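You operate a simulated robot arm through the tools that you are given. There is no shell and no other tool. Be economical: measure what you need, move in short steps, check, and stop when the job is done.

You are at the controls of a simulated robot arm. One attempt, no reset.

## Task
Grind the peppercorns coarse and pull the mill drawer open.
Fine: set the grind slider, tip in the whole grey cup, stand it back, spill nothing.

Only the result counts: the job must be done as asked and must still hold three seconds after the hand-in. Knocking over, shifting, dropping, spilling or breaking anything else fails it.

## Robot
A 7-joint arm with a two-finger parallel gripper, fixed in place. Base frame: the origin is at the foot of the arm, x ahead of it, y to its left, z up; the work surface is at about z = 0.76. Lengths are in m, angles in degrees, forces in N, time in s.
With the tool pointing down near the work surface it reaches from about 0.3 to 0.7 m from the base axis. Its first joint turns from -66.0 to 66.0 degrees. Payload 1.57 kg.
The tool frame sits at the grasp point between the pads (the TCP): z along the fingers, y along the line on which they close. The tips reach 0.03 m beyond it. The gripper opens to 0.11 m. The fingers are 0.024 m wide and 0.012 m thick; the gripper's body (0.048 by 0.112 m) begins 0.078 m behind the TCP.
Orientation is that of the tool frame in the base frame, as [roll, pitch, yaw] about the fixed x, y, z axes, in that order (R = Rz(yaw) Ry(pitch) Rx(roll)). With the fingers straight down and closing along the base's y, the tool's x points along the base's -x, its y along +y and its z along -z.

## Interface
- The arm moves only by the tool send_rows. Its argument "series" is a list of rows, each a list of 3 entries, a list of its own where there are three numbers: the gripper command, from -1 (fully open) to 1 (shut), values between in proportion, then the shift along the tool's x, y, z in m, then the turn, a rotation vector about the tool's x, y, z in degrees. In form: [[jaw, [tx, ty, tz], [wx, wy, wz]], ...]. A call has 1 to 12 rows; each row shifts and turns the commanded pose from where the row before left it, along the tool's axes as they then stand. A row lasts 0.2 s, in which the tool goes at most 0.05 m and 8.6 degrees; a call with a longer step from one row to the next is refused whole, and so is a gripper value outside its range. A pose out of reach is approached as far as the arm can. The call stops where the force on the tool passes 70 N (or 10 N more than at its start, if that is more) or the arm is blocked; 0.2 s more then pass. The fingers move at their own pace (about 0.108 m/s each) and stop on an object; they squeeze with about 42 N. The grip force told is the motor's: it shows also when the fingers shut on nothing. Time passes only in rows, and 0.2 s behind the last, so rows that do not move let the fingers close. It gives the time, the measured TCP pose, the force on the tool (base axes), the opening and the grip force at its end, in the units of the frame above (readings bear some noise), and new pictures: "show" is both (left out), scene, wrist or none.
- Cameras (640 x 400 px; columns grow to the right, rows downward): "scene" is fixed at [0.1724, -0.3894, 1.4075]; the picture's right is [0.64, -0.77, 0.00], its down [-0.42, -0.35, -0.84] and it looks along [0.64, 0.54, -0.54] (base axes); focal length 322 px, centre (320, 200). "wrist" rides on the gripper at [0.07, 0.016, -0.141] in the tool frame; the picture's right is [-0.23, 0.97, 0.00], its down [-0.86, -0.20, -0.48] and it looks along [-0.47, -0.11, 0.88] (tool axes); focal length 222 px, centre (320, 200). There is no depth. A picture from a camera that has moved, and an enlarged one, comes with that camera's place and axes in the base frame and with its lens. The place of the scene camera against the robot may be out by one fixed shift of up to 0.018 m in any direction.
- close_up(camera, box): a new picture of the part [left, top, right, bottom] of that camera's present view, enlarged. No time passes.
- sign_off(): hands the job in; it is judged then, once.

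Go step by step. Nothing tells you positions but the pictures and the camera data: compare them with the known pose of the tool, close in by small moves and look again before you grip or let go. The budget is 120 turns and 200 pictures, counting those below and the enlarged ones. Unless the task says otherwise, let go and move clear before handing in, and close with one line.

The tools are called after "Call:" as a command line: name --argument value ..., lists and objects as JSON in quotes. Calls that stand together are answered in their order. send_rows: Moves the arm, as the interface text tells. Its arguments: {"type":"object","properties":{"series":{"type":"array","items":{"type":"array"}},"show":{"type":"string","enum":["both","scene","wrist","none"]}},"required":["series"]} The other tools are called the same way: close_up (camera, box) takes an enlarged picture of a part of a camera's view; sign_off () hands the job in.

At the start:

```text
time_s: 0.0
tool_pos: [0.4306, -0.0122, 1.1879]
ee_rot: [-180.0, 0.0, -180.0]
force: [0.4, 0.1, -1.2]
gripper_width: 0.1099
grip_force: 0.0
```

scene: 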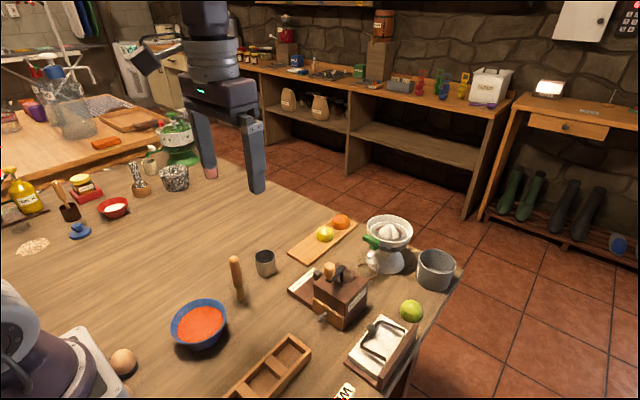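
wrist: 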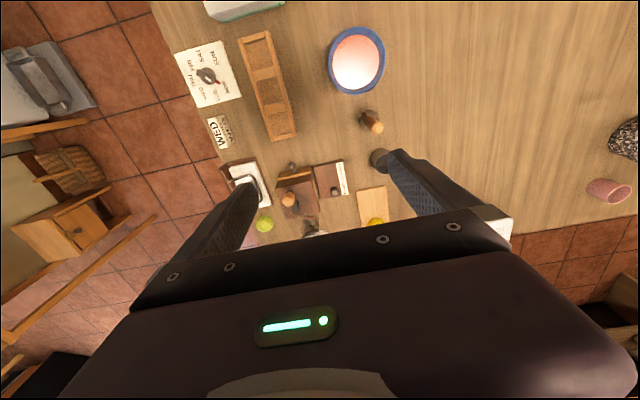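

I see a box mill with a crank, a slider beside it and a small grey cup near a wooden pestle. I'll take enlarged views of these first.

Call:
close_up --camera "scene" --box '[220, 220, 460, 370]'

Call:
close_up --camera "wrist" --box '[200, 80, 440, 240]'

Call:
close_up --camera "scene" --box '[280, 240, 380, 340]'

```text
2.67 times, centred on (340, 295) of scene
camera zoom: at [0.1724, -0.3894, 1.4075], right [0.64, -0.77, 0.0], down [-0.42, -0.35, -0.84], along [0.64, 0.54, -0.54], focal length 858 px, centre (267, -53)
```

zoom: 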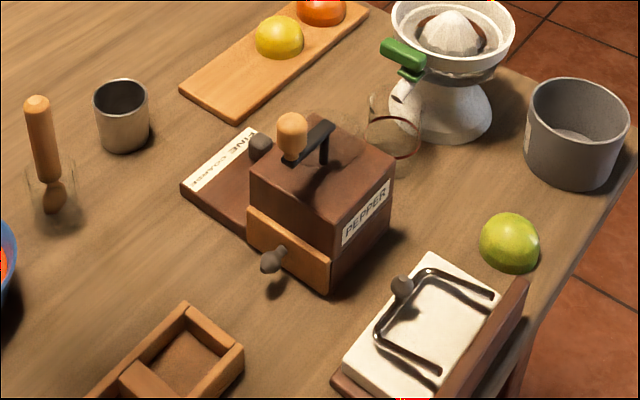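

```text
2.50 times, centred on (320, 160) of wrist
camera zoom: at [0.3597, 0.0025, 1.3292], right [0.23, 0.97, 0.0], down [0.86, -0.2, 0.48], along [0.47, -0.11, -0.88], focal length 555 px, centre (320, 300)
```

zoom: 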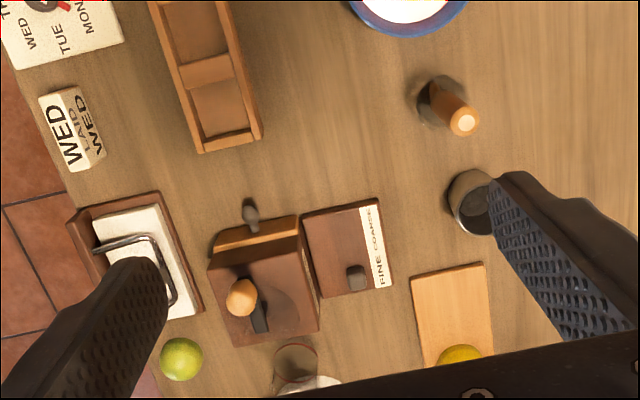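

```text
4.00 times, centred on (330, 290) of scene
camera zoom: at [0.1724, -0.3894, 1.4075], right [0.64, -0.77, 0.0], down [-0.42, -0.35, -0.84], along [0.64, 0.54, -0.54], focal length 1286 px, centre (280, -160)
```

zoom: 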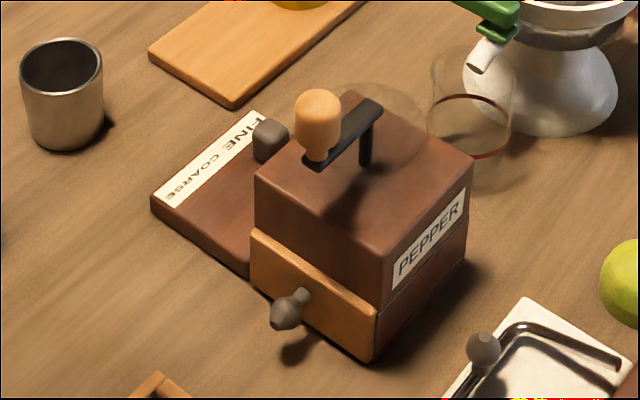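

The slider is on FINE, with the COARSE end toward the base. I'll move above the mill for a better look.

Call:
send_rows --series '[[-1, [-0.01, -0.03, 0.03], [0, 0, 0]], [-1, [-0.01, -0.03, 0.03], [0, 0, 0]], [-1, [-0.01, -0.03, 0.03], [0, 0, 0]], [-1, [0, 0, 0.03], [0, 0, 0]]]'

Call:
close_up --camera "wrist" --box '[200, 40, 440, 190]'

Call:
close_up --camera "scene" --box '[300, 250, 370, 300]'

Call:
close_up --camera "scene" --box '[400, 230, 470, 300]'

Call:
close_up --camera "scene" --box '[220, 230, 300, 310]'

```text
time_s: 1.0
tool_pos: [0.4593, -0.101, 1.069]
ee_rot: [179.9, 0.0, -179.9]
force: [-0.4, 0.5, -0.4]
gripper_width: 0.1101
grip_force: 0.1
camera wrist: at [0.3885, -0.0857, 1.2098], right [0.23, 0.97, 0.0], down [0.86, -0.2, 0.48], along [0.47, -0.11, -0.88], focal length 222 px, centre (320, 200)
```

scene: 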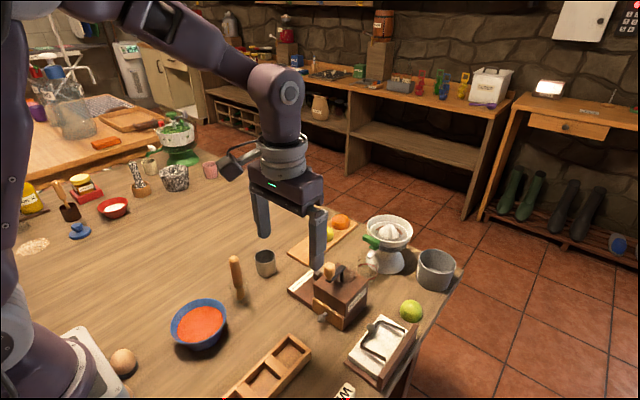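
wrist: 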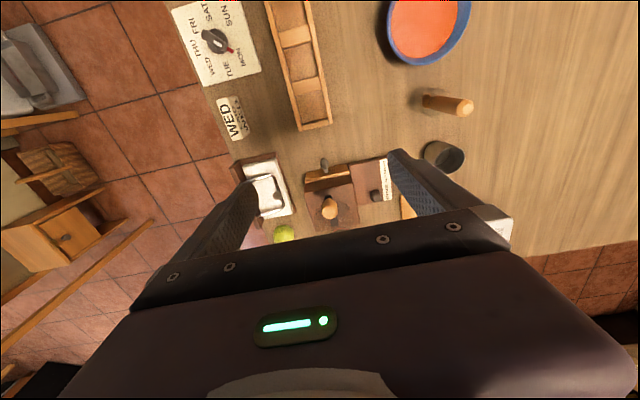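

```text
2.67 times, centred on (320, 115) of wrist
camera zoom: at [0.3885, -0.0857, 1.2098], right [0.23, 0.97, 0.0], down [0.86, -0.2, 0.48], along [0.47, -0.11, -0.88], focal length 592 px, centre (320, 427)
```

zoom: 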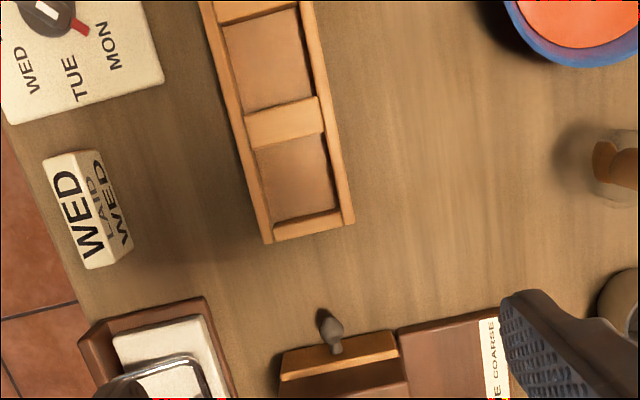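

```text
8.00 times, centred on (335, 275) of scene
camera zoom: at [0.1724, -0.3894, 1.4075], right [0.64, -0.77, 0.0], down [-0.42, -0.35, -0.84], along [0.64, 0.54, -0.54], focal length 2573 px, centre (200, -400)
```

zoom: 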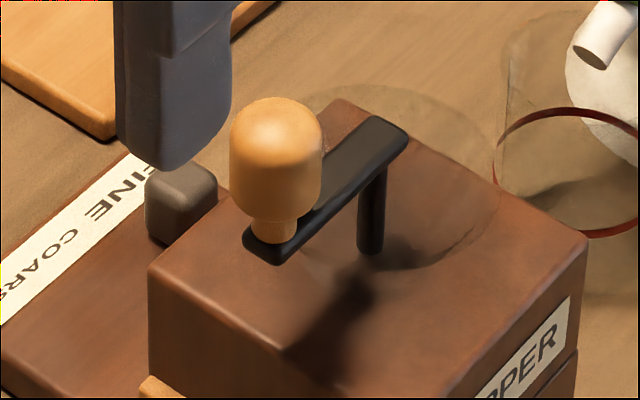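

```text
5.71 times, centred on (435, 265) of scene
camera zoom: at [0.1724, -0.3894, 1.4075], right [0.64, -0.77, 0.0], down [-0.42, -0.35, -0.84], along [0.64, 0.54, -0.54], focal length 1838 px, centre (-337, -171)
```

zoom: 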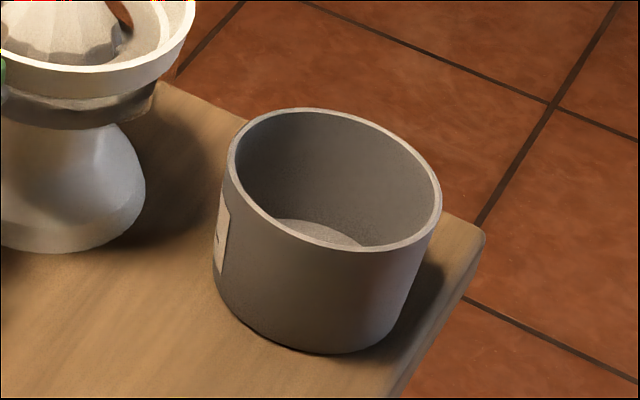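

```text
5.00 times, centred on (260, 270) of scene
camera zoom: at [0.1724, -0.3894, 1.4075], right [0.64, -0.77, 0.0], down [-0.42, -0.35, -0.84], along [0.64, 0.54, -0.54], focal length 1608 px, centre (620, -150)
```

zoom: 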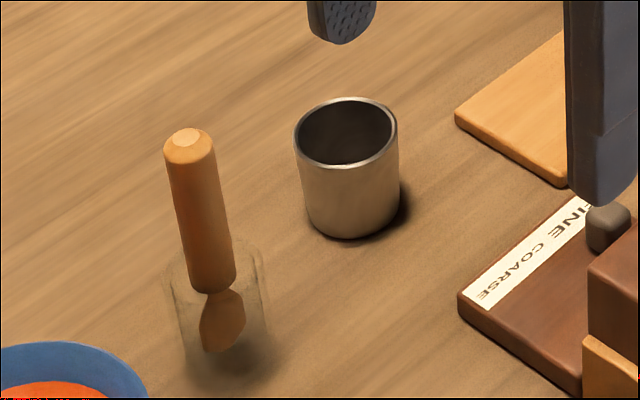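

A clear hopper seems to surround the crank. I need to find out which cup holds the peppercorns, so I'll move over the small steel cup.

Call:
send_rows --series '[[-1, [0, 0.045, -0.01], [0, 0, 0]], [-1, [0, 0.045, -0.01], [0, 0, 0]], [-1, [0, 0.045, 0], [0, 0, 0]], [-1, [-0.03, 0.03, 0], [0, 0, 0]], [-1, [-0.03, 0.03, 0], [0, 0, 0]]]'

Call:
close_up --camera "wrist" --box '[240, 60, 400, 180]'

Call:
close_up --camera "scene" --box '[280, 240, 380, 340]'

Call:
close_up --camera "scene" --box '[0, 140, 220, 260]'

```text
time_s: 2.2
tool_pos: [0.5183, 0.0923, 1.0867]
ee_rot: [179.9, 0.0, 180.0]
force: [0.6, 0.8, 0.1]
gripper_width: 0.11
grip_force: 0.0
camera wrist: at [0.4494, 0.1077, 1.2281], right [0.23, 0.97, 0.0], down [0.86, -0.2, 0.48], along [0.47, -0.11, -0.88], focal length 222 px, centre (320, 200)
```

scene: 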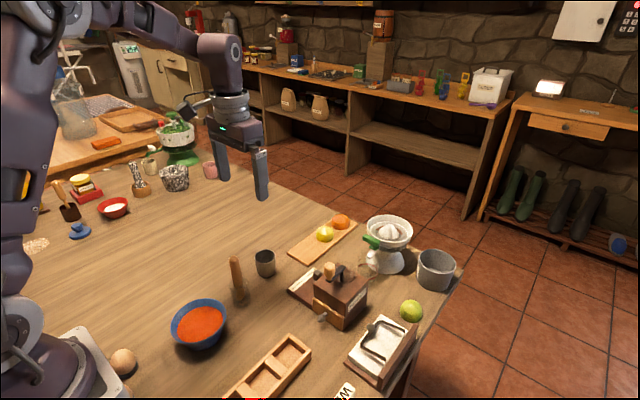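
wrist: 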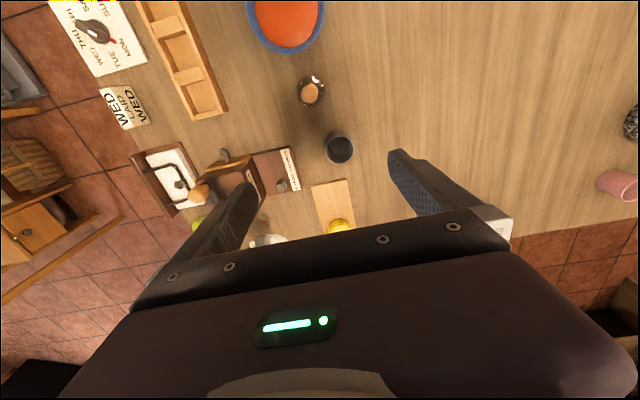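

```text
3.33 times, centred on (320, 120) of wrist
camera zoom: at [0.4494, 0.1077, 1.2281], right [0.23, 0.97, 0.0], down [0.86, -0.2, 0.48], along [0.47, -0.11, -0.88], focal length 740 px, centre (320, 467)
```

zoom: 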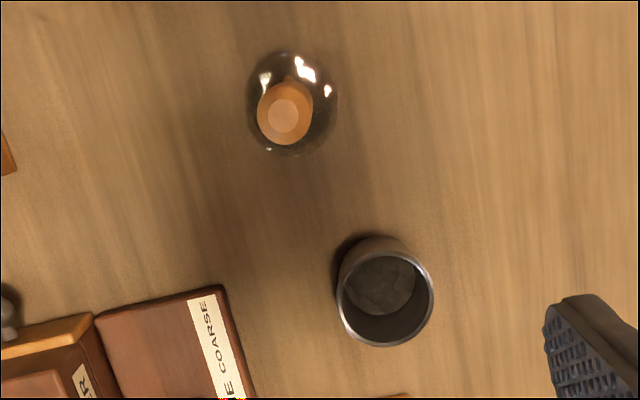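

```text
4.00 times, centred on (330, 290) of scene
camera zoom: at [0.1724, -0.3894, 1.4075], right [0.64, -0.77, 0.0], down [-0.42, -0.35, -0.84], along [0.64, 0.54, -0.54], focal length 1286 px, centre (280, -160)
```

zoom: 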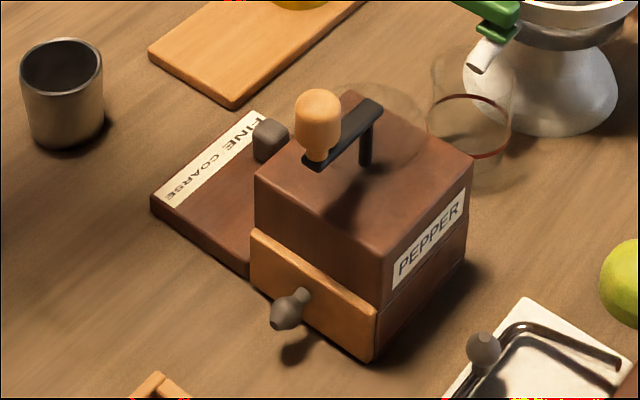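

```text
2.91 times, centred on (110, 200) of scene
camera zoom: at [0.1724, -0.3894, 1.4075], right [0.64, -0.77, 0.0], down [-0.42, -0.35, -0.84], along [0.64, 0.54, -0.54], focal length 936 px, centre (931, 200)
```

zoom: 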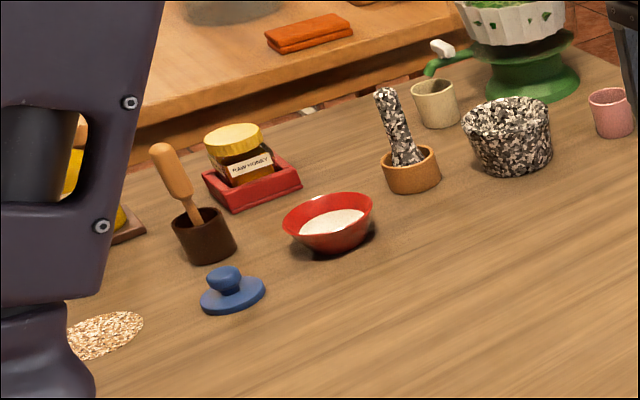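

The steel cup holds something dark. I'll zoom in on it, then move over the mill to see the hopper from above.

Call:
close_up --camera "wrist" --box '[315, 120, 365, 170]'

Call:
send_rows --series '[[-1, [0, -0.045, 0], [0, 0, 0]], [-1, [0, -0.045, 0], [0, 0, 0]], [-1, [0, -0.045, 0], [0, 0, 0]], [-1, [0, -0.045, 0], [0, 0, 0]], [-1, [0, -0.01, 0], [0, 0, 0]]]' --show "wrist"

Call:
close_up --camera "wrist" --box '[250, 110, 390, 210]'

```text
8.00 times, centred on (340, 145) of wrist
camera zoom: at [0.4494, 0.1077, 1.2281], right [0.23, 0.97, 0.0], down [0.86, -0.2, 0.48], along [0.47, -0.11, -0.88], focal length 1777 px, centre (160, 640)
```

zoom: 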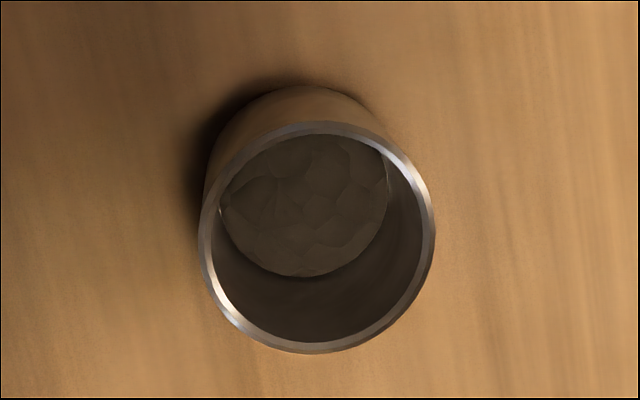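

```text
time_s: 3.4
tool_pos: [0.5216, -0.0984, 1.0861]
ee_rot: [-179.9, 0.0, 180.0]
force: [-0.7, 0.1, 0.0]
gripper_width: 0.1102
grip_force: 0.1
camera wrist: at [0.4507, -0.084, 1.2286], right [0.23, 0.97, 0.0], down [0.86, -0.2, 0.48], along [0.47, -0.11, -0.88], focal length 222 px, centre (320, 200)
```

wrist: 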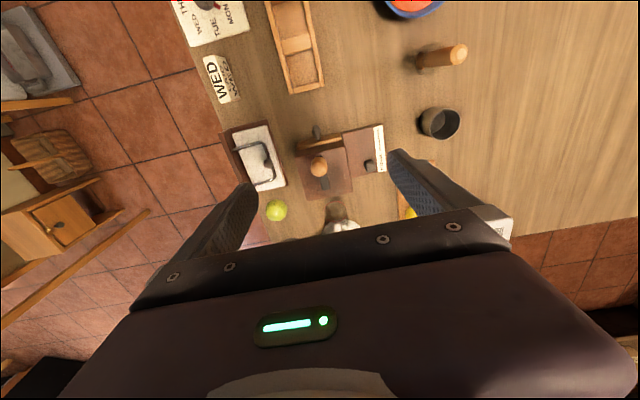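

```text
4.00 times, centred on (320, 160) of wrist
camera zoom: at [0.4507, -0.084, 1.2286], right [0.23, 0.97, 0.0], down [0.86, -0.2, 0.48], along [0.47, -0.11, -0.88], focal length 888 px, centre (320, 360)
```

zoom: 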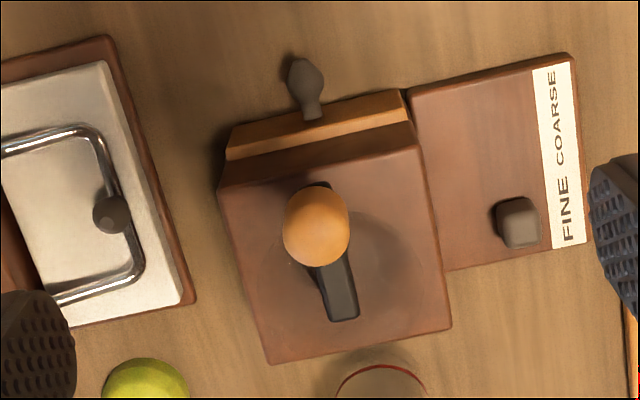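

Call:
close_up --camera "wrist" --box '[295, 140, 365, 205]'

Call:
close_up --camera "scene" --box '[310, 250, 380, 300]'

```text
6.15 times, centred on (330, 172) of wrist
camera zoom: at [0.4507, -0.084, 1.2286], right [0.23, 0.97, 0.0], down [0.86, -0.2, 0.48], along [0.47, -0.11, -0.88], focal length 1367 px, centre (258, 369)
```

zoom: 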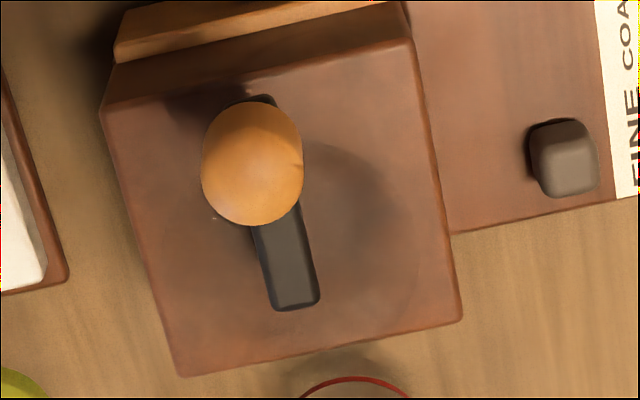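

```text
8.00 times, centred on (345, 275) of scene
camera zoom: at [0.1724, -0.3894, 1.4075], right [0.64, -0.77, 0.0], down [-0.42, -0.35, -0.84], along [0.64, 0.54, -0.54], focal length 2573 px, centre (120, -400)
```

zoom: 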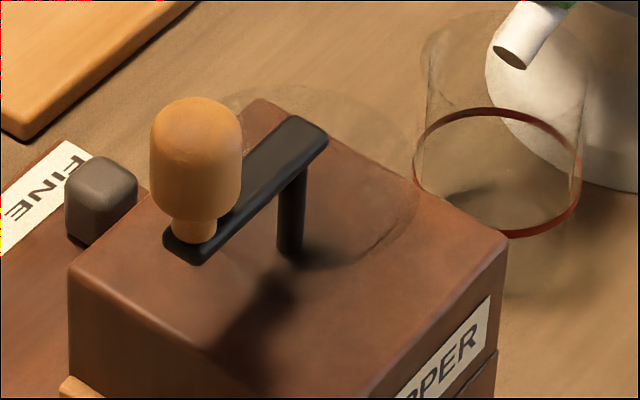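

The small steel cup holds the peppercorns; the big grey pot is out of reach. By triangulation the mill top is at z≈0.843 and spans x 0.564–0.653, y −0.157 to −0.066. The slider knob is near (0.629, −0.02), so I'll go above it with the jaws part closed.

Call:
send_rows --series '[[0.2, [-0.036, 0.026, 0], [0, 0, 0]], [0.2, [-0.036, 0.026, 0], [0, 0, 0]], [0.2, [-0.035, 0.025, 0], [0, 0, 0]], [0.2, [0, 0, 0.045], [0, 0, 0]], [0.2, [0, 0, 0.045], [0, 0, 0]], [0.2, [0, 0, 0.045], [0, 0, 0]], [0.2, [0, 0, 0.045], [0, 0, 0]]]'

Call:
close_up --camera "scene" --box '[270, 230, 380, 330]'

Call:
close_up --camera "wrist" --box '[220, 60, 420, 200]'

```text
time_s: 5.0
tool_pos: [0.6289, -0.0192, 0.907]
ee_rot: [-179.9, 0.0, -180.0]
force: [0.2, -0.3, -0.3]
gripper_width: 0.0438
grip_force: 0.1
camera wrist: at [0.5584, -0.0038, 1.0482], right [0.23, 0.97, 0.0], down [0.85, -0.2, 0.48], along [0.47, -0.11, -0.88], focal length 222 px, centre (320, 200)
```

scene: 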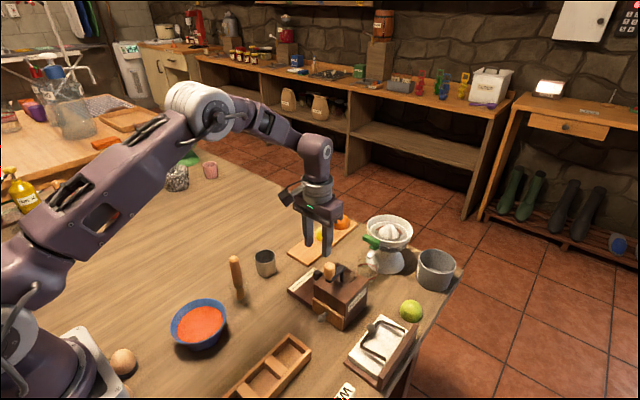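
wrist: 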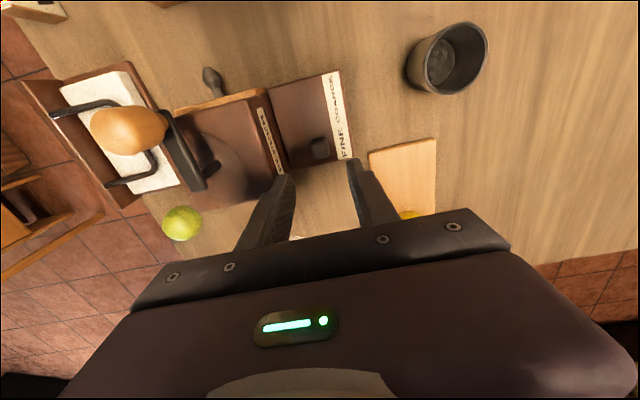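

```text
4.00 times, centred on (325, 280) of scene
camera zoom: at [0.1724, -0.3894, 1.4075], right [0.64, -0.77, 0.0], down [-0.42, -0.35, -0.84], along [0.64, 0.54, -0.54], focal length 1286 px, centre (300, -120)
```

zoom: 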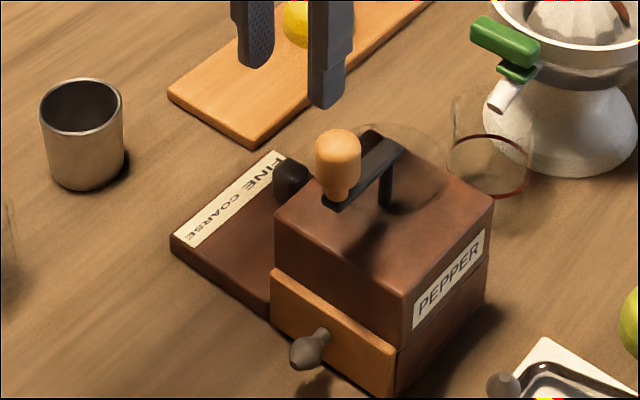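

```text
2.86 times, centred on (320, 130) of wrist
camera zoom: at [0.5584, -0.0038, 1.0482], right [0.23, 0.97, 0.0], down [0.85, -0.2, 0.48], along [0.47, -0.11, -0.88], focal length 635 px, centre (320, 400)
```

zoom: 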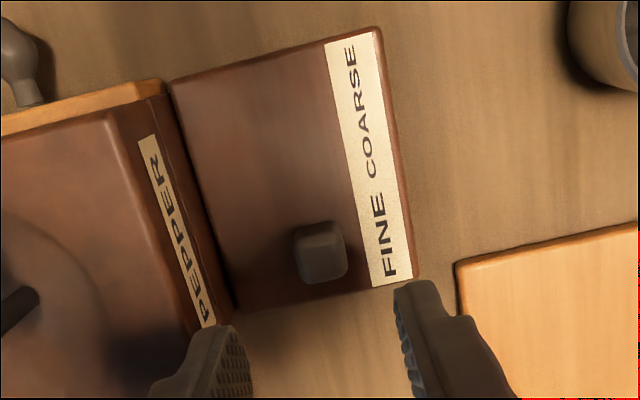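

Two views agree on the slider knob at (0.630, −0.0205, ~0.788). I'll descend around it.

Call:
send_rows --series '[[0.2, [-0.001, -0.0013, 0.03], [0, 0, 0]], [0.2, [0, 0, 0.03], [0, 0, 0]], [0.2, [0, 0, 0.03], [0, 0, 0]]]'

Call:
close_up --camera "wrist" --box '[220, 60, 420, 220]'

Call:
close_up --camera "scene" --box '[280, 230, 360, 310]'

```text
time_s: 5.8
tool_pos: [0.6301, -0.0235, 0.8185]
ee_rot: [179.9, 0.0, -180.0]
force: [0.2, -0.2, 0.1]
gripper_width: 0.044
grip_force: 0.1
camera wrist: at [0.5594, -0.0072, 0.9587], right [0.23, 0.97, 0.0], down [0.85, -0.2, 0.48], along [0.47, -0.11, -0.88], focal length 222 px, centre (320, 200)
```

scene: 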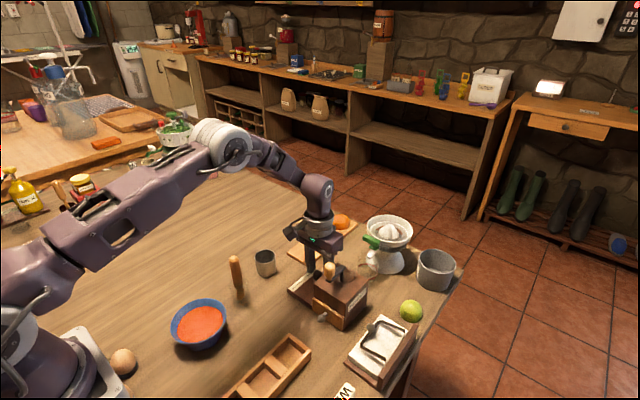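
wrist: 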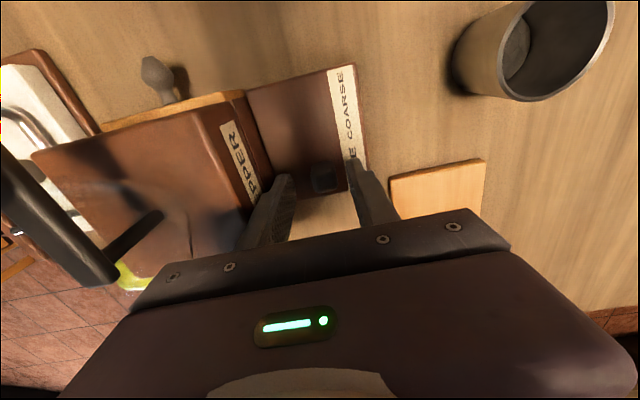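

```text
2.50 times, centred on (320, 140) of wrist
camera zoom: at [0.5594, -0.0072, 0.9587], right [0.23, 0.97, 0.0], down [0.85, -0.2, 0.48], along [0.47, -0.11, -0.88], focal length 555 px, centre (320, 350)
```

zoom: 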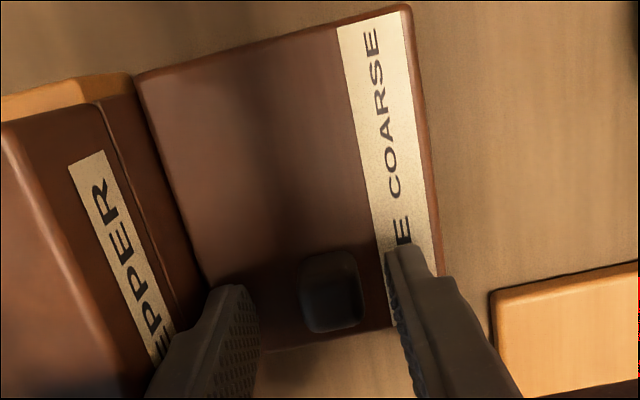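

```text
5.00 times, centred on (320, 270) of scene
camera zoom: at [0.1724, -0.3894, 1.4075], right [0.64, -0.77, 0.0], down [-0.42, -0.35, -0.84], along [0.64, 0.54, -0.54], focal length 1608 px, centre (320, -150)
```

zoom: 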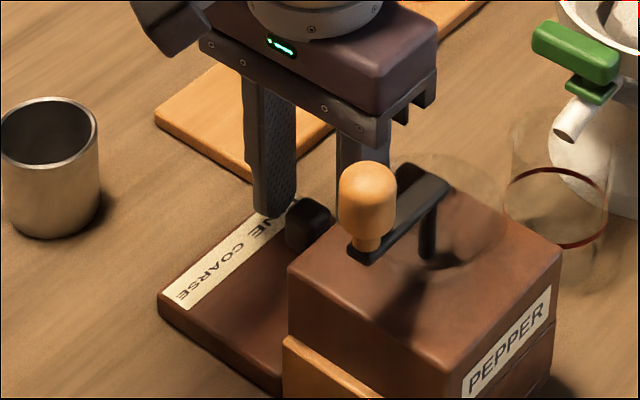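

The knob sits between the pads. I'll lower slightly and grip it.

Call:
send_rows --series '[[0.2, [0, 0.0025, 0.007], [0, 0, 0]], [1, [0, 0, 0], [0, 0, 0]], [1, [0, 0, 0], [0, 0, 0]]]'

Call:
close_up --camera "wrist" --box '[220, 60, 420, 220]'

```text
time_s: 6.6
tool_pos: [0.6308, -0.0188, 0.8102]
ee_rot: [179.9, 0.1, -180.0]
force: [-0.3, 9.0, 1.6]
gripper_width: 0.0186
grip_force: 33.7
camera wrist: at [0.5586, -0.0038, 0.9522], right [0.23, 0.97, 0.0], down [0.85, -0.2, 0.48], along [0.47, -0.11, -0.88], focal length 222 px, centre (320, 200)
```

scene: 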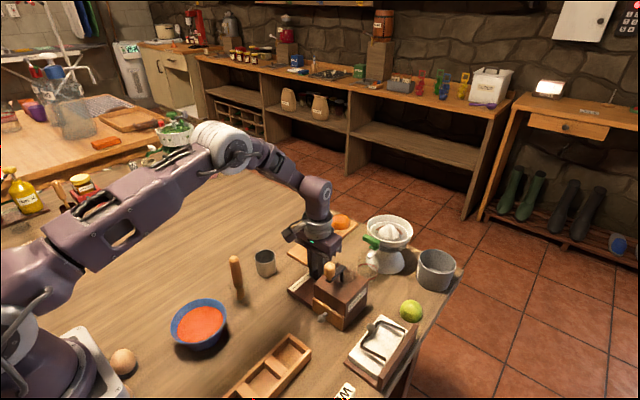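
wrist: 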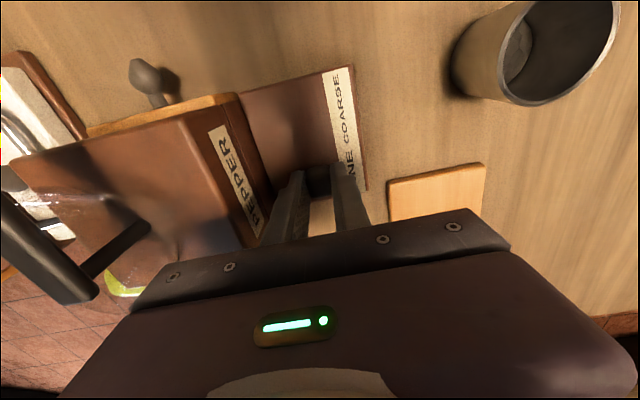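

```text
2.50 times, centred on (320, 140) of wrist
camera zoom: at [0.5586, -0.0038, 0.9522], right [0.23, 0.97, 0.0], down [0.85, -0.2, 0.48], along [0.47, -0.11, -0.88], focal length 555 px, centre (320, 350)
```

zoom: 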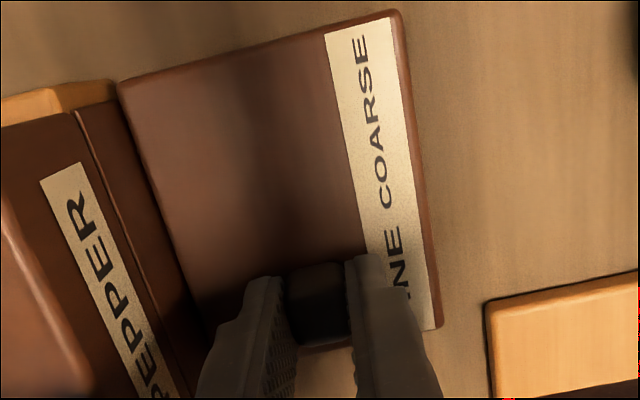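

Gripped. I'll slide the knob toward COARSE, which is tool +x.

Call:
send_rows --series '[[1, [0.012, 0, 0], [0, 0, 0]], [1, [0.012, 0, 0], [0, 0, 0]], [1, [0.012, 0, 0], [0, 0, 0]], [1, [0.012, 0, 0], [0, 0, 0]]]'

Call:
close_up --camera "scene" --box '[270, 240, 360, 320]'

```text
time_s: 7.6
tool_pos: [0.5808, -0.0192, 0.8103]
ee_rot: [179.9, 0.2, 179.9]
force: [10.6, 19.5, 7.6]
gripper_width: 0.019
grip_force: 32.7
camera wrist: at [0.5092, -0.0037, 0.9519], right [0.23, 0.97, 0.0], down [0.85, -0.2, 0.48], along [0.47, -0.11, -0.88], focal length 222 px, centre (320, 200)
```

scene: 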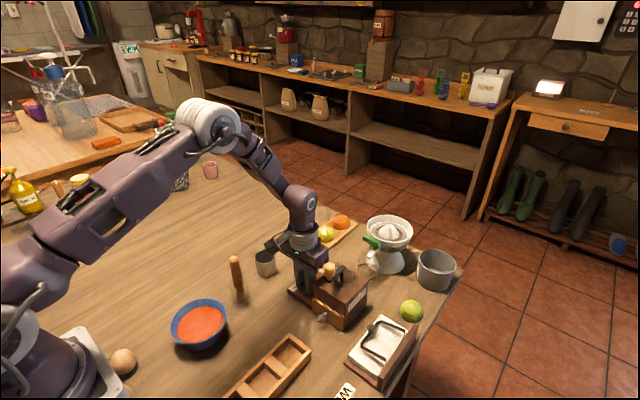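
wrist: 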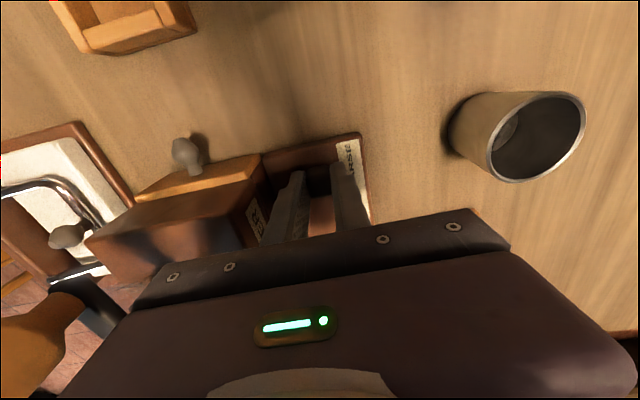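

```text
5.00 times, centred on (315, 280) of scene
camera zoom: at [0.1726, -0.389, 1.4076], right [0.64, -0.77, 0.0], down [-0.42, -0.35, -0.84], along [0.64, 0.54, -0.54], focal length 1608 px, centre (345, -200)
```

zoom: 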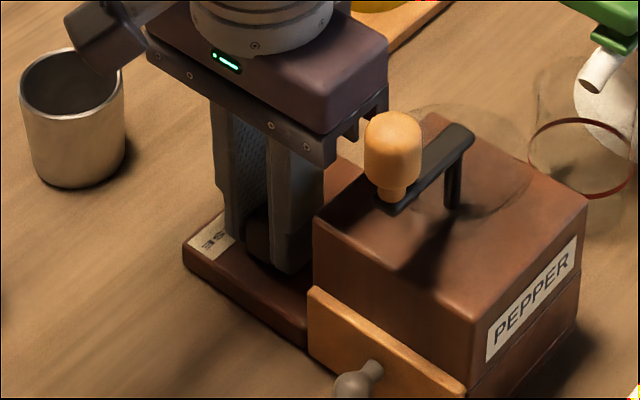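

Call:
send_rows --series '[[1, [0.003, 0, 0], [0, 0, 0]], [1, [0, 0, 0], [0, 0, 0]]]' --show "none"

```text
time_s: 8.2
tool_pos: [0.5796, -0.0191, 0.8114]
ee_rot: [179.9, 0.4, -180.0]
force: [26.9, 23.6, -10.2]
gripper_width: 0.0187
grip_force: 33.4
```

The knob is on its end stop, so I'll release it, rise straight up and look at the slider.

Call:
send_rows --series '[[1, [-0.002, 0, 0], [0, 0, 0]], [0.2, [0, 0, 0], [0, 0, 0]], [0.2, [0, 0, 0], [0, 0, 0]], [0.2, [0, 0, -0.03], [0, 0, 0]], [0.2, [0, 0, -0.04], [0, 0, 0]], [0.2, [0, 0, -0.04], [0, 0, 0]], [0.2, [0.02, 0.03, -0.04], [0, 0, 0]], [-0.6, [0.02, 0.03, 0], [0, 0, 0]]]'

Call:
close_up --camera "scene" --box '[220, 240, 380, 340]'

Call:
close_up --camera "wrist" --box '[200, 60, 440, 220]'

```text
refused: row 7 steps farther than a row can; nothing moved
```

```text
4.00 times, centred on (300, 290) of scene
camera zoom: at [0.1732, -0.3889, 1.4075], right [0.64, -0.77, 0.0], down [-0.42, -0.35, -0.84], along [0.64, 0.54, -0.54], focal length 1286 px, centre (400, -160)
```

zoom: 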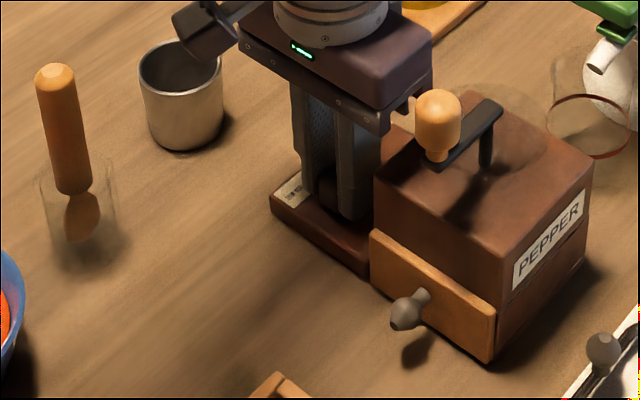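

```text
2.50 times, centred on (320, 140) of wrist
camera zoom: at [0.5072, -0.0038, 0.9518], right [0.23, 0.97, 0.0], down [0.85, -0.2, 0.48], along [0.47, -0.11, -0.88], focal length 555 px, centre (320, 350)
```

zoom: 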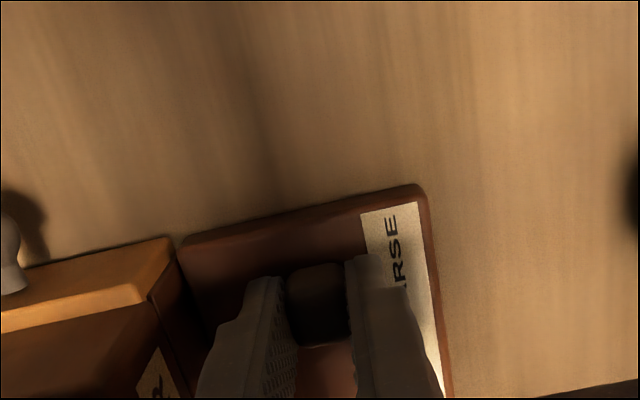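

Call:
send_rows --series '[[1, [-0.002, 0, 0], [0, 0, 0]], [0.2, [0, 0, 0], [0, 0, 0]], [0.2, [0, 0, 0], [0, 0, 0]], [0.2, [0, 0, -0.03], [0, 0, 0]], [0.2, [0, 0, -0.04], [0, 0, 0]], [0.2, [0, 0, -0.04], [0, 0, 0]], [0.2, [0.02, 0.03, -0.03], [0, 0, 0]], [0.2, [0.02, 0.03, -0.01], [0, 0, 0]], [-0.6, [0.01, 0.03, 0], [0, 0, 0]]]'

Call:
close_up --camera "scene" --box '[220, 240, 380, 340]'

Call:
close_up --camera "wrist" --box '[200, 60, 440, 220]'

```text
time_s: 10.2
tool_pos: [0.5298, 0.0715, 0.9615]
ee_rot: [180.0, 0.0, -180.0]
force: [0.0, -0.4, -1.2]
gripper_width: 0.088
grip_force: 0.1
camera wrist: at [0.4589, 0.0871, 1.1029], right [0.23, 0.97, 0.0], down [0.85, -0.2, 0.48], along [0.47, -0.11, -0.88], focal length 222 px, centre (320, 200)
```

scene: 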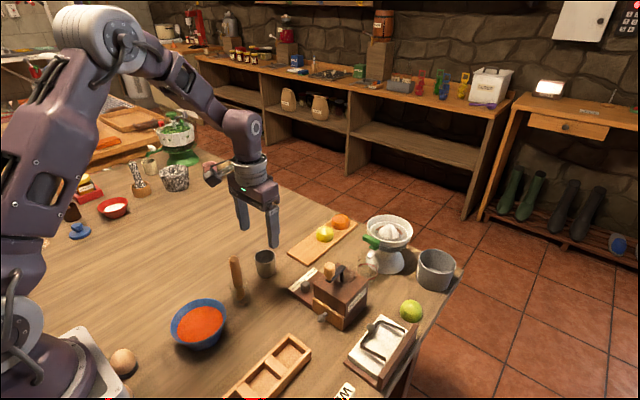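
wrist: 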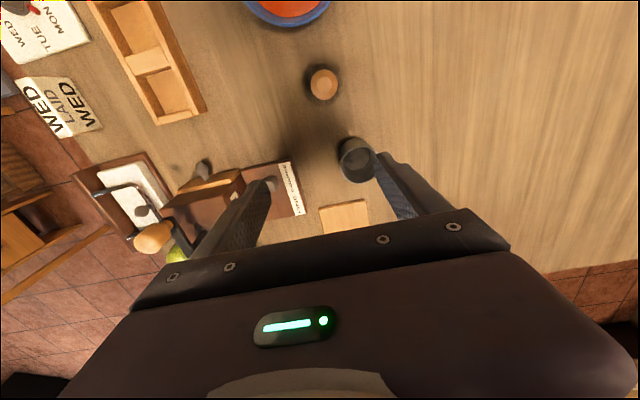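

```text
4.00 times, centred on (300, 290) of scene
camera zoom: at [0.1724, -0.3894, 1.4075], right [0.64, -0.77, 0.0], down [-0.42, -0.35, -0.84], along [0.64, 0.54, -0.54], focal length 1286 px, centre (400, -160)
```

zoom: 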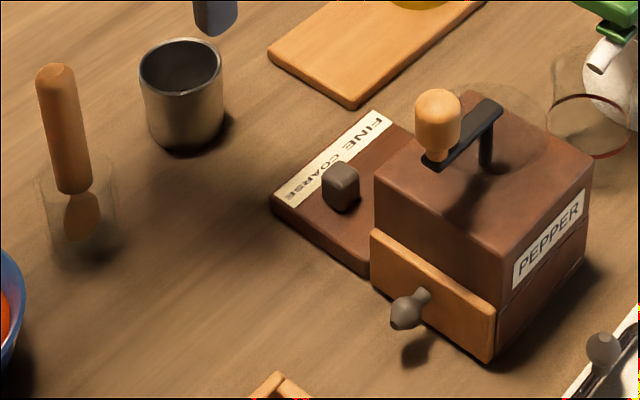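

```text
2.50 times, centred on (320, 140) of wrist
camera zoom: at [0.4589, 0.0871, 1.1029], right [0.23, 0.97, 0.0], down [0.85, -0.2, 0.48], along [0.47, -0.11, -0.88], focal length 555 px, centre (320, 350)
```

zoom: 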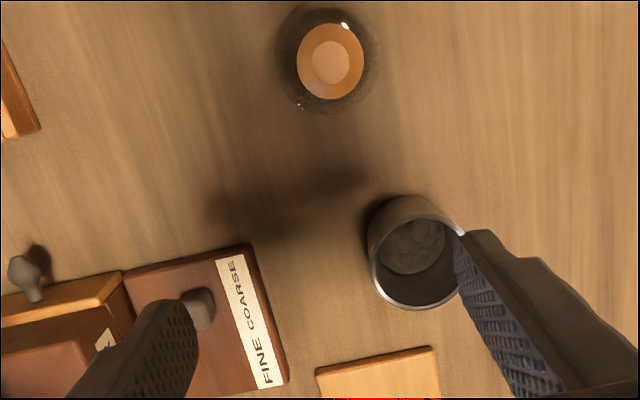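

The slider is now at COARSE. For the pour I'll hold the cup from the side and roll the wrist. I'll move to open space at +y and start yawing the tool, watching that the arm follows.

Call:
send_rows --series '[[-0.8, [0.007, 0.04, -0.01], [0, 0, 0]], [-0.8, [0.007, 0.04, -0.01], [0, 0, 0]], [-0.8, [0.008, 0.04, 0], [0, 0, 0]], [-0.8, [0.008, 0.04, 0], [0, 0, 0]], [-0.8, [0, 0, 0], [0, 0, -8.5]], [-0.8, [0, 0, 0], [0, 0, -8.5]], [-0.8, [0, 0, 0], [0, 0, -8.5]], [-0.8, [0, 0, 0], [0, 0, -8.5]], [-0.8, [0, 0, 0], [0, 0, -8.5]], [-0.8, [0, 0, 0], [0, 0, -8.5]], [-0.8, [0, 0, 0], [0, 0, -8.5]]]' --show "none"

Call:
send_rows --series '[[-0.8, [0, 0, 0], [0, 0, -8.5]], [-0.8, [0, 0, 0], [0, 0, -8.5]], [-0.8, [0, 0, 0], [0, 0, -8.5]], [-0.8, [0, 0, 0], [0, 0, -8.5]], [-0.8, [0, 0, 0], [0, 0, -8.5]], [-0.8, [0, 0, 0], [0, 0, -8.5]], [-0.8, [0, 0, 0], [0, 0, -8.5]]]'

```text
time_s: 12.6
tool_pos: [0.5002, 0.2294, 0.9814]
ee_rot: [180.0, -0.1, -120.3]
force: [0.0, -0.3, 0.2]
gripper_width: 0.0987
grip_force: 0.0
```

```text
time_s: 14.2
tool_pos: [0.4985, 0.2302, 0.981]
ee_rot: [-179.9, -0.1, -60.8]
force: [0.6, 0.4, -0.6]
gripper_width: 0.0992
grip_force: 0.1
camera wrist: at [0.518, 0.1607, 1.1224], right [-0.96, -0.28, 0.0], down [-0.24, 0.84, 0.48], along [-0.13, 0.46, -0.88], focal length 222 px, centre (320, 200)
```

scene: 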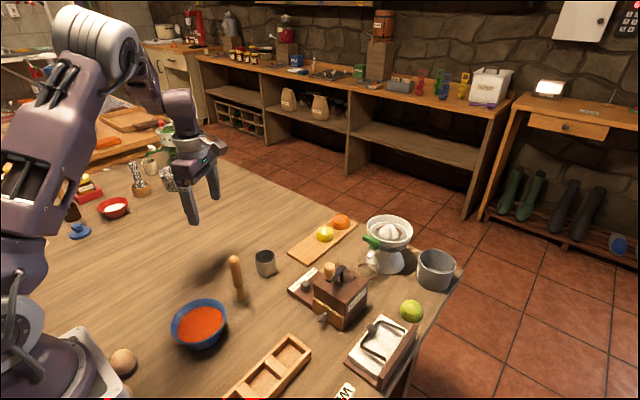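
wrist: 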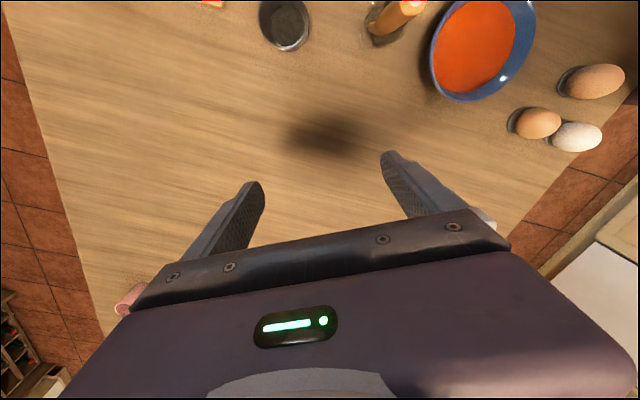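

The yaw worked. Next I'll tilt the tool toward horizontal, pointing at the cup.

Call:
send_rows --series '[[-0.8, [0, 0, 0], [0, 8.5, 0]], [-0.8, [0, 0, 0], [0, 8.5, 0]], [-0.8, [0, 0, 0], [0, 8.5, 0]], [-0.8, [0, 0, 0], [0, 8.5, 0]], [-0.8, [0, 0, 0], [0, 8.5, 0]], [-0.8, [0, 0, 0], [0, 8.5, 0]], [-0.8, [0, 0, 0], [0, 8.5, 0]], [-0.8, [0, 0, 0], [0, 8.5, 0]]]'

```text
time_s: 16.0
tool_pos: [0.4983, 0.2295, 0.982]
ee_rot: [-179.9, -68.2, -61.1]
force: [-0.1, 0.7, 0.5]
gripper_width: 0.0992
grip_force: 0.0
camera wrist: at [0.4329, 0.3136, 1.0985], right [-0.89, -0.4, -0.21], down [-0.19, 0.76, -0.62], along [0.41, -0.51, -0.76], focal length 222 px, centre (320, 200)
```

scene: 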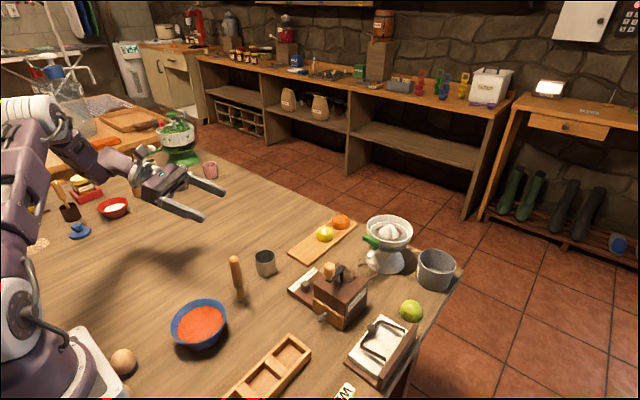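
wrist: 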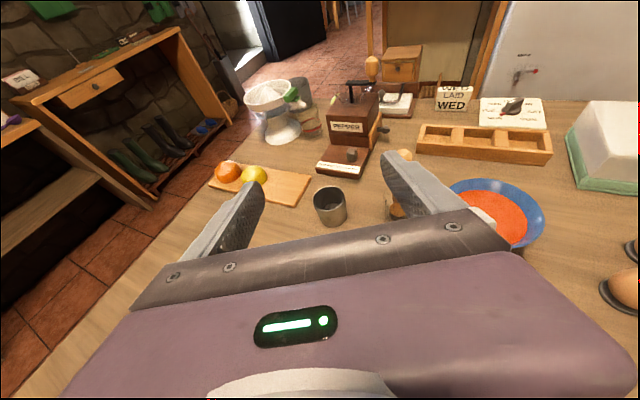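

This side view is very useful, so I'll enlarge the mill and the cup.

Call:
close_up --camera "wrist" --box '[300, 40, 420, 180]'

Call:
close_up --camera "wrist" --box '[280, 130, 440, 250]'

```text
2.86 times, centred on (360, 110) of wrist
camera zoom: at [0.4329, 0.3136, 1.0985], right [-0.89, -0.4, -0.21], down [-0.19, 0.76, -0.62], along [0.41, -0.51, -0.76], focal length 635 px, centre (206, 457)
```

zoom: 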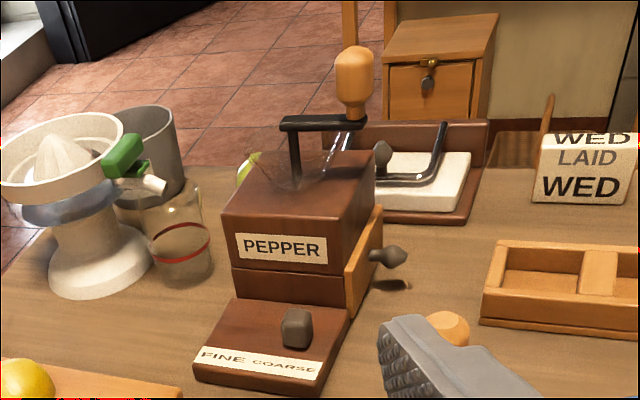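

```text
3.33 times, centred on (360, 190) of wrist
camera zoom: at [0.4329, 0.3136, 1.0985], right [-0.89, -0.4, -0.21], down [-0.19, 0.76, -0.62], along [0.41, -0.51, -0.76], focal length 740 px, centre (187, 233)
```

zoom: 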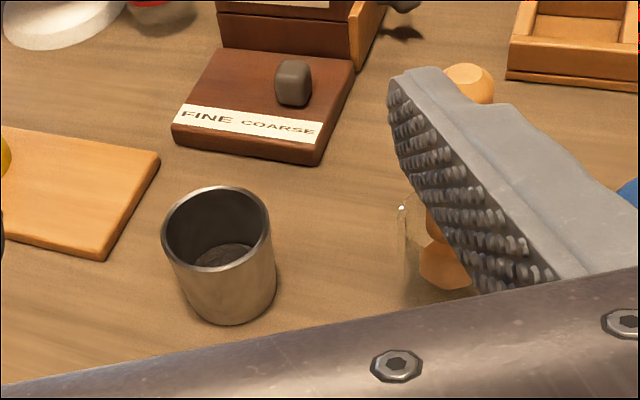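

The cup axis is at (0.575, 0.114), diameter 0.056, rim at about 0.81. I'll descend behind it and then advance partway.

Call:
send_rows --series '[[-0.45, [-0.0362, -0.0023, 0.0145], [0, 0, 0]], [-0.45, [-0.0362, -0.0023, 0.0145], [0, 0, 0]], [-0.45, [-0.0362, -0.0023, 0.0145], [0, 0, 0]], [-0.45, [-0.0362, -0.0023, 0.0145], [0, 0, 0]], [-0.45, [-0.0342, -0.0021, 0.0137], [0, 0, 0]], [-0.45, [0.011, 0, 0.0279], [0, 0, 0]], [-0.45, [0.011, 0, 0.0279], [0, 0, 0]]]'

Call:
close_up --camera "scene" --box '[160, 200, 320, 320]'

```text
time_s: 17.6
tool_pos: [0.5387, 0.1839, 0.7885]
ee_rot: [180.0, -68.0, -61.0]
force: [0.2, 0.3, -0.3]
gripper_width: 0.0797
grip_force: 0.0
camera wrist: at [0.472, 0.2673, 0.9061], right [-0.89, -0.4, -0.21], down [-0.2, 0.76, -0.61], along [0.41, -0.51, -0.76], focal length 222 px, centre (320, 200)
```

scene: 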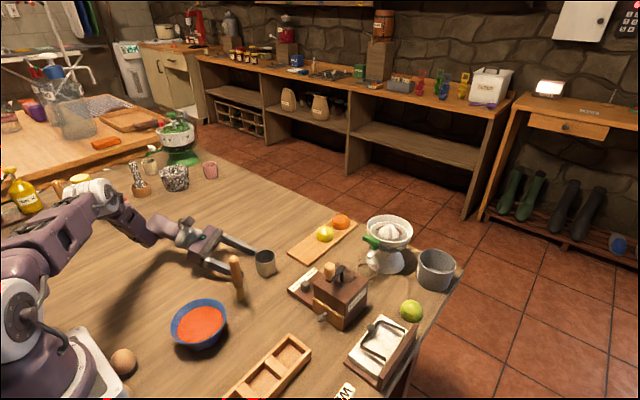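
wrist: 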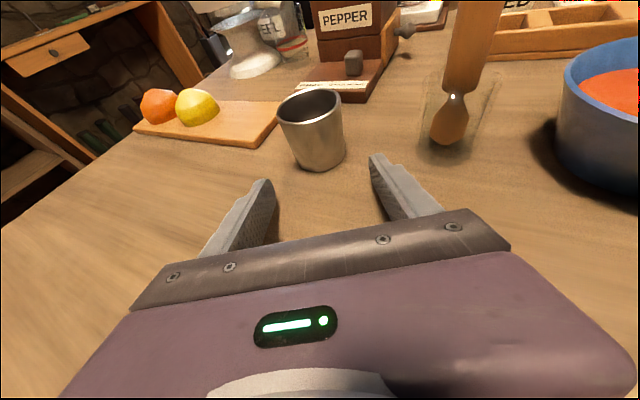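

```text
3.33 times, centred on (240, 260) of scene
camera zoom: at [0.1724, -0.3894, 1.4075], right [0.64, -0.77, 0.0], down [-0.42, -0.35, -0.84], along [0.64, 0.54, -0.54], focal length 1072 px, centre (587, 0)
```

zoom: 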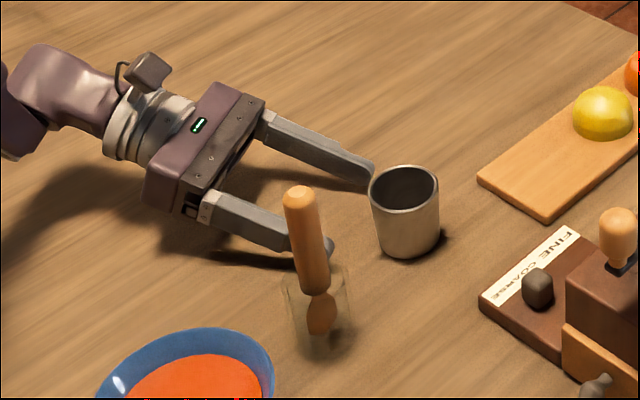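

The cup is centred between the fingers, so I'll advance the rest of the way and close.

Call:
send_rows --series '[[-0.45, [0.0112, 0.001, 0.025], [0, 0, 0]], [-0.45, [0.0112, 0.001, 0.025], [0, 0, 0]], [-0.45, [0.0112, 0, 0.025], [0, 0, 0]], [-0.45, [0, 0, 0], [0, 0, 0]]]'

Call:
close_up --camera "scene" --box '[200, 210, 320, 300]'

```text
time_s: 18.6
tool_pos: [0.5768, 0.1111, 0.7925]
ee_rot: [-180.0, -68.0, -61.0]
force: [0.8, -0.1, -0.1]
gripper_width: 0.0796
grip_force: 0.0
camera wrist: at [0.5101, 0.1941, 0.9103], right [-0.89, -0.4, -0.21], down [-0.2, 0.76, -0.61], along [0.41, -0.51, -0.76], focal length 222 px, centre (320, 200)
```

scene: 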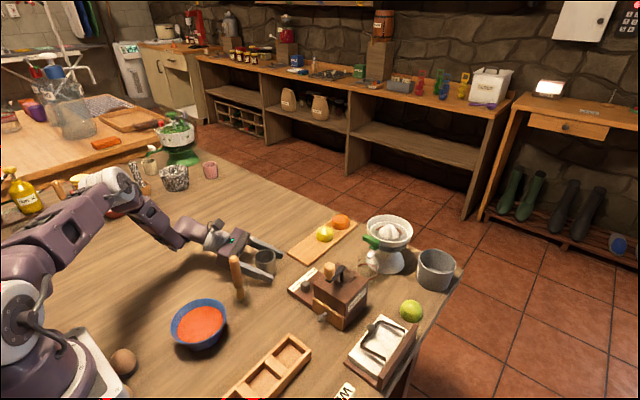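
wrist: 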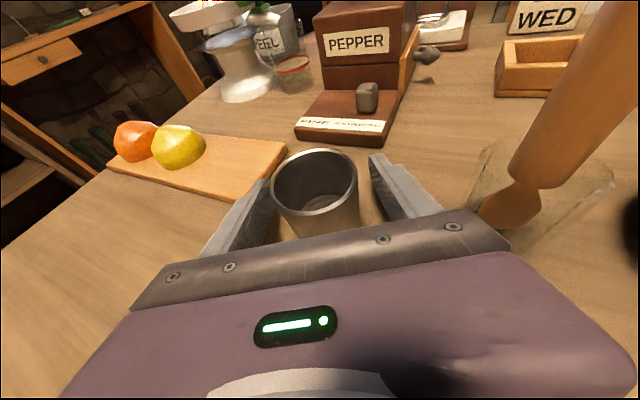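

```text
4.44 times, centred on (260, 255) of scene
camera zoom: at [0.1724, -0.3894, 1.4075], right [0.64, -0.77, 0.0], down [-0.42, -0.35, -0.84], along [0.64, 0.54, -0.54], focal length 1429 px, centre (587, -44)
```

zoom: 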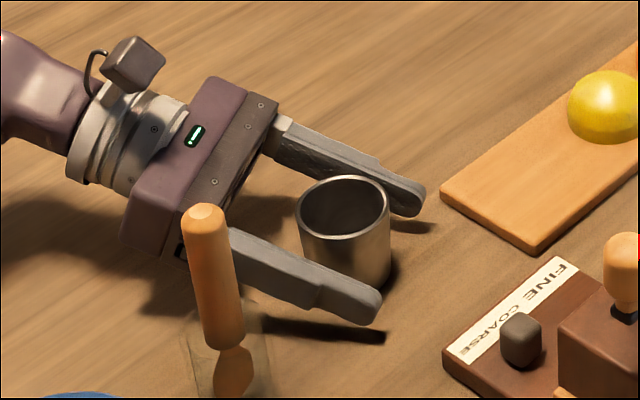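

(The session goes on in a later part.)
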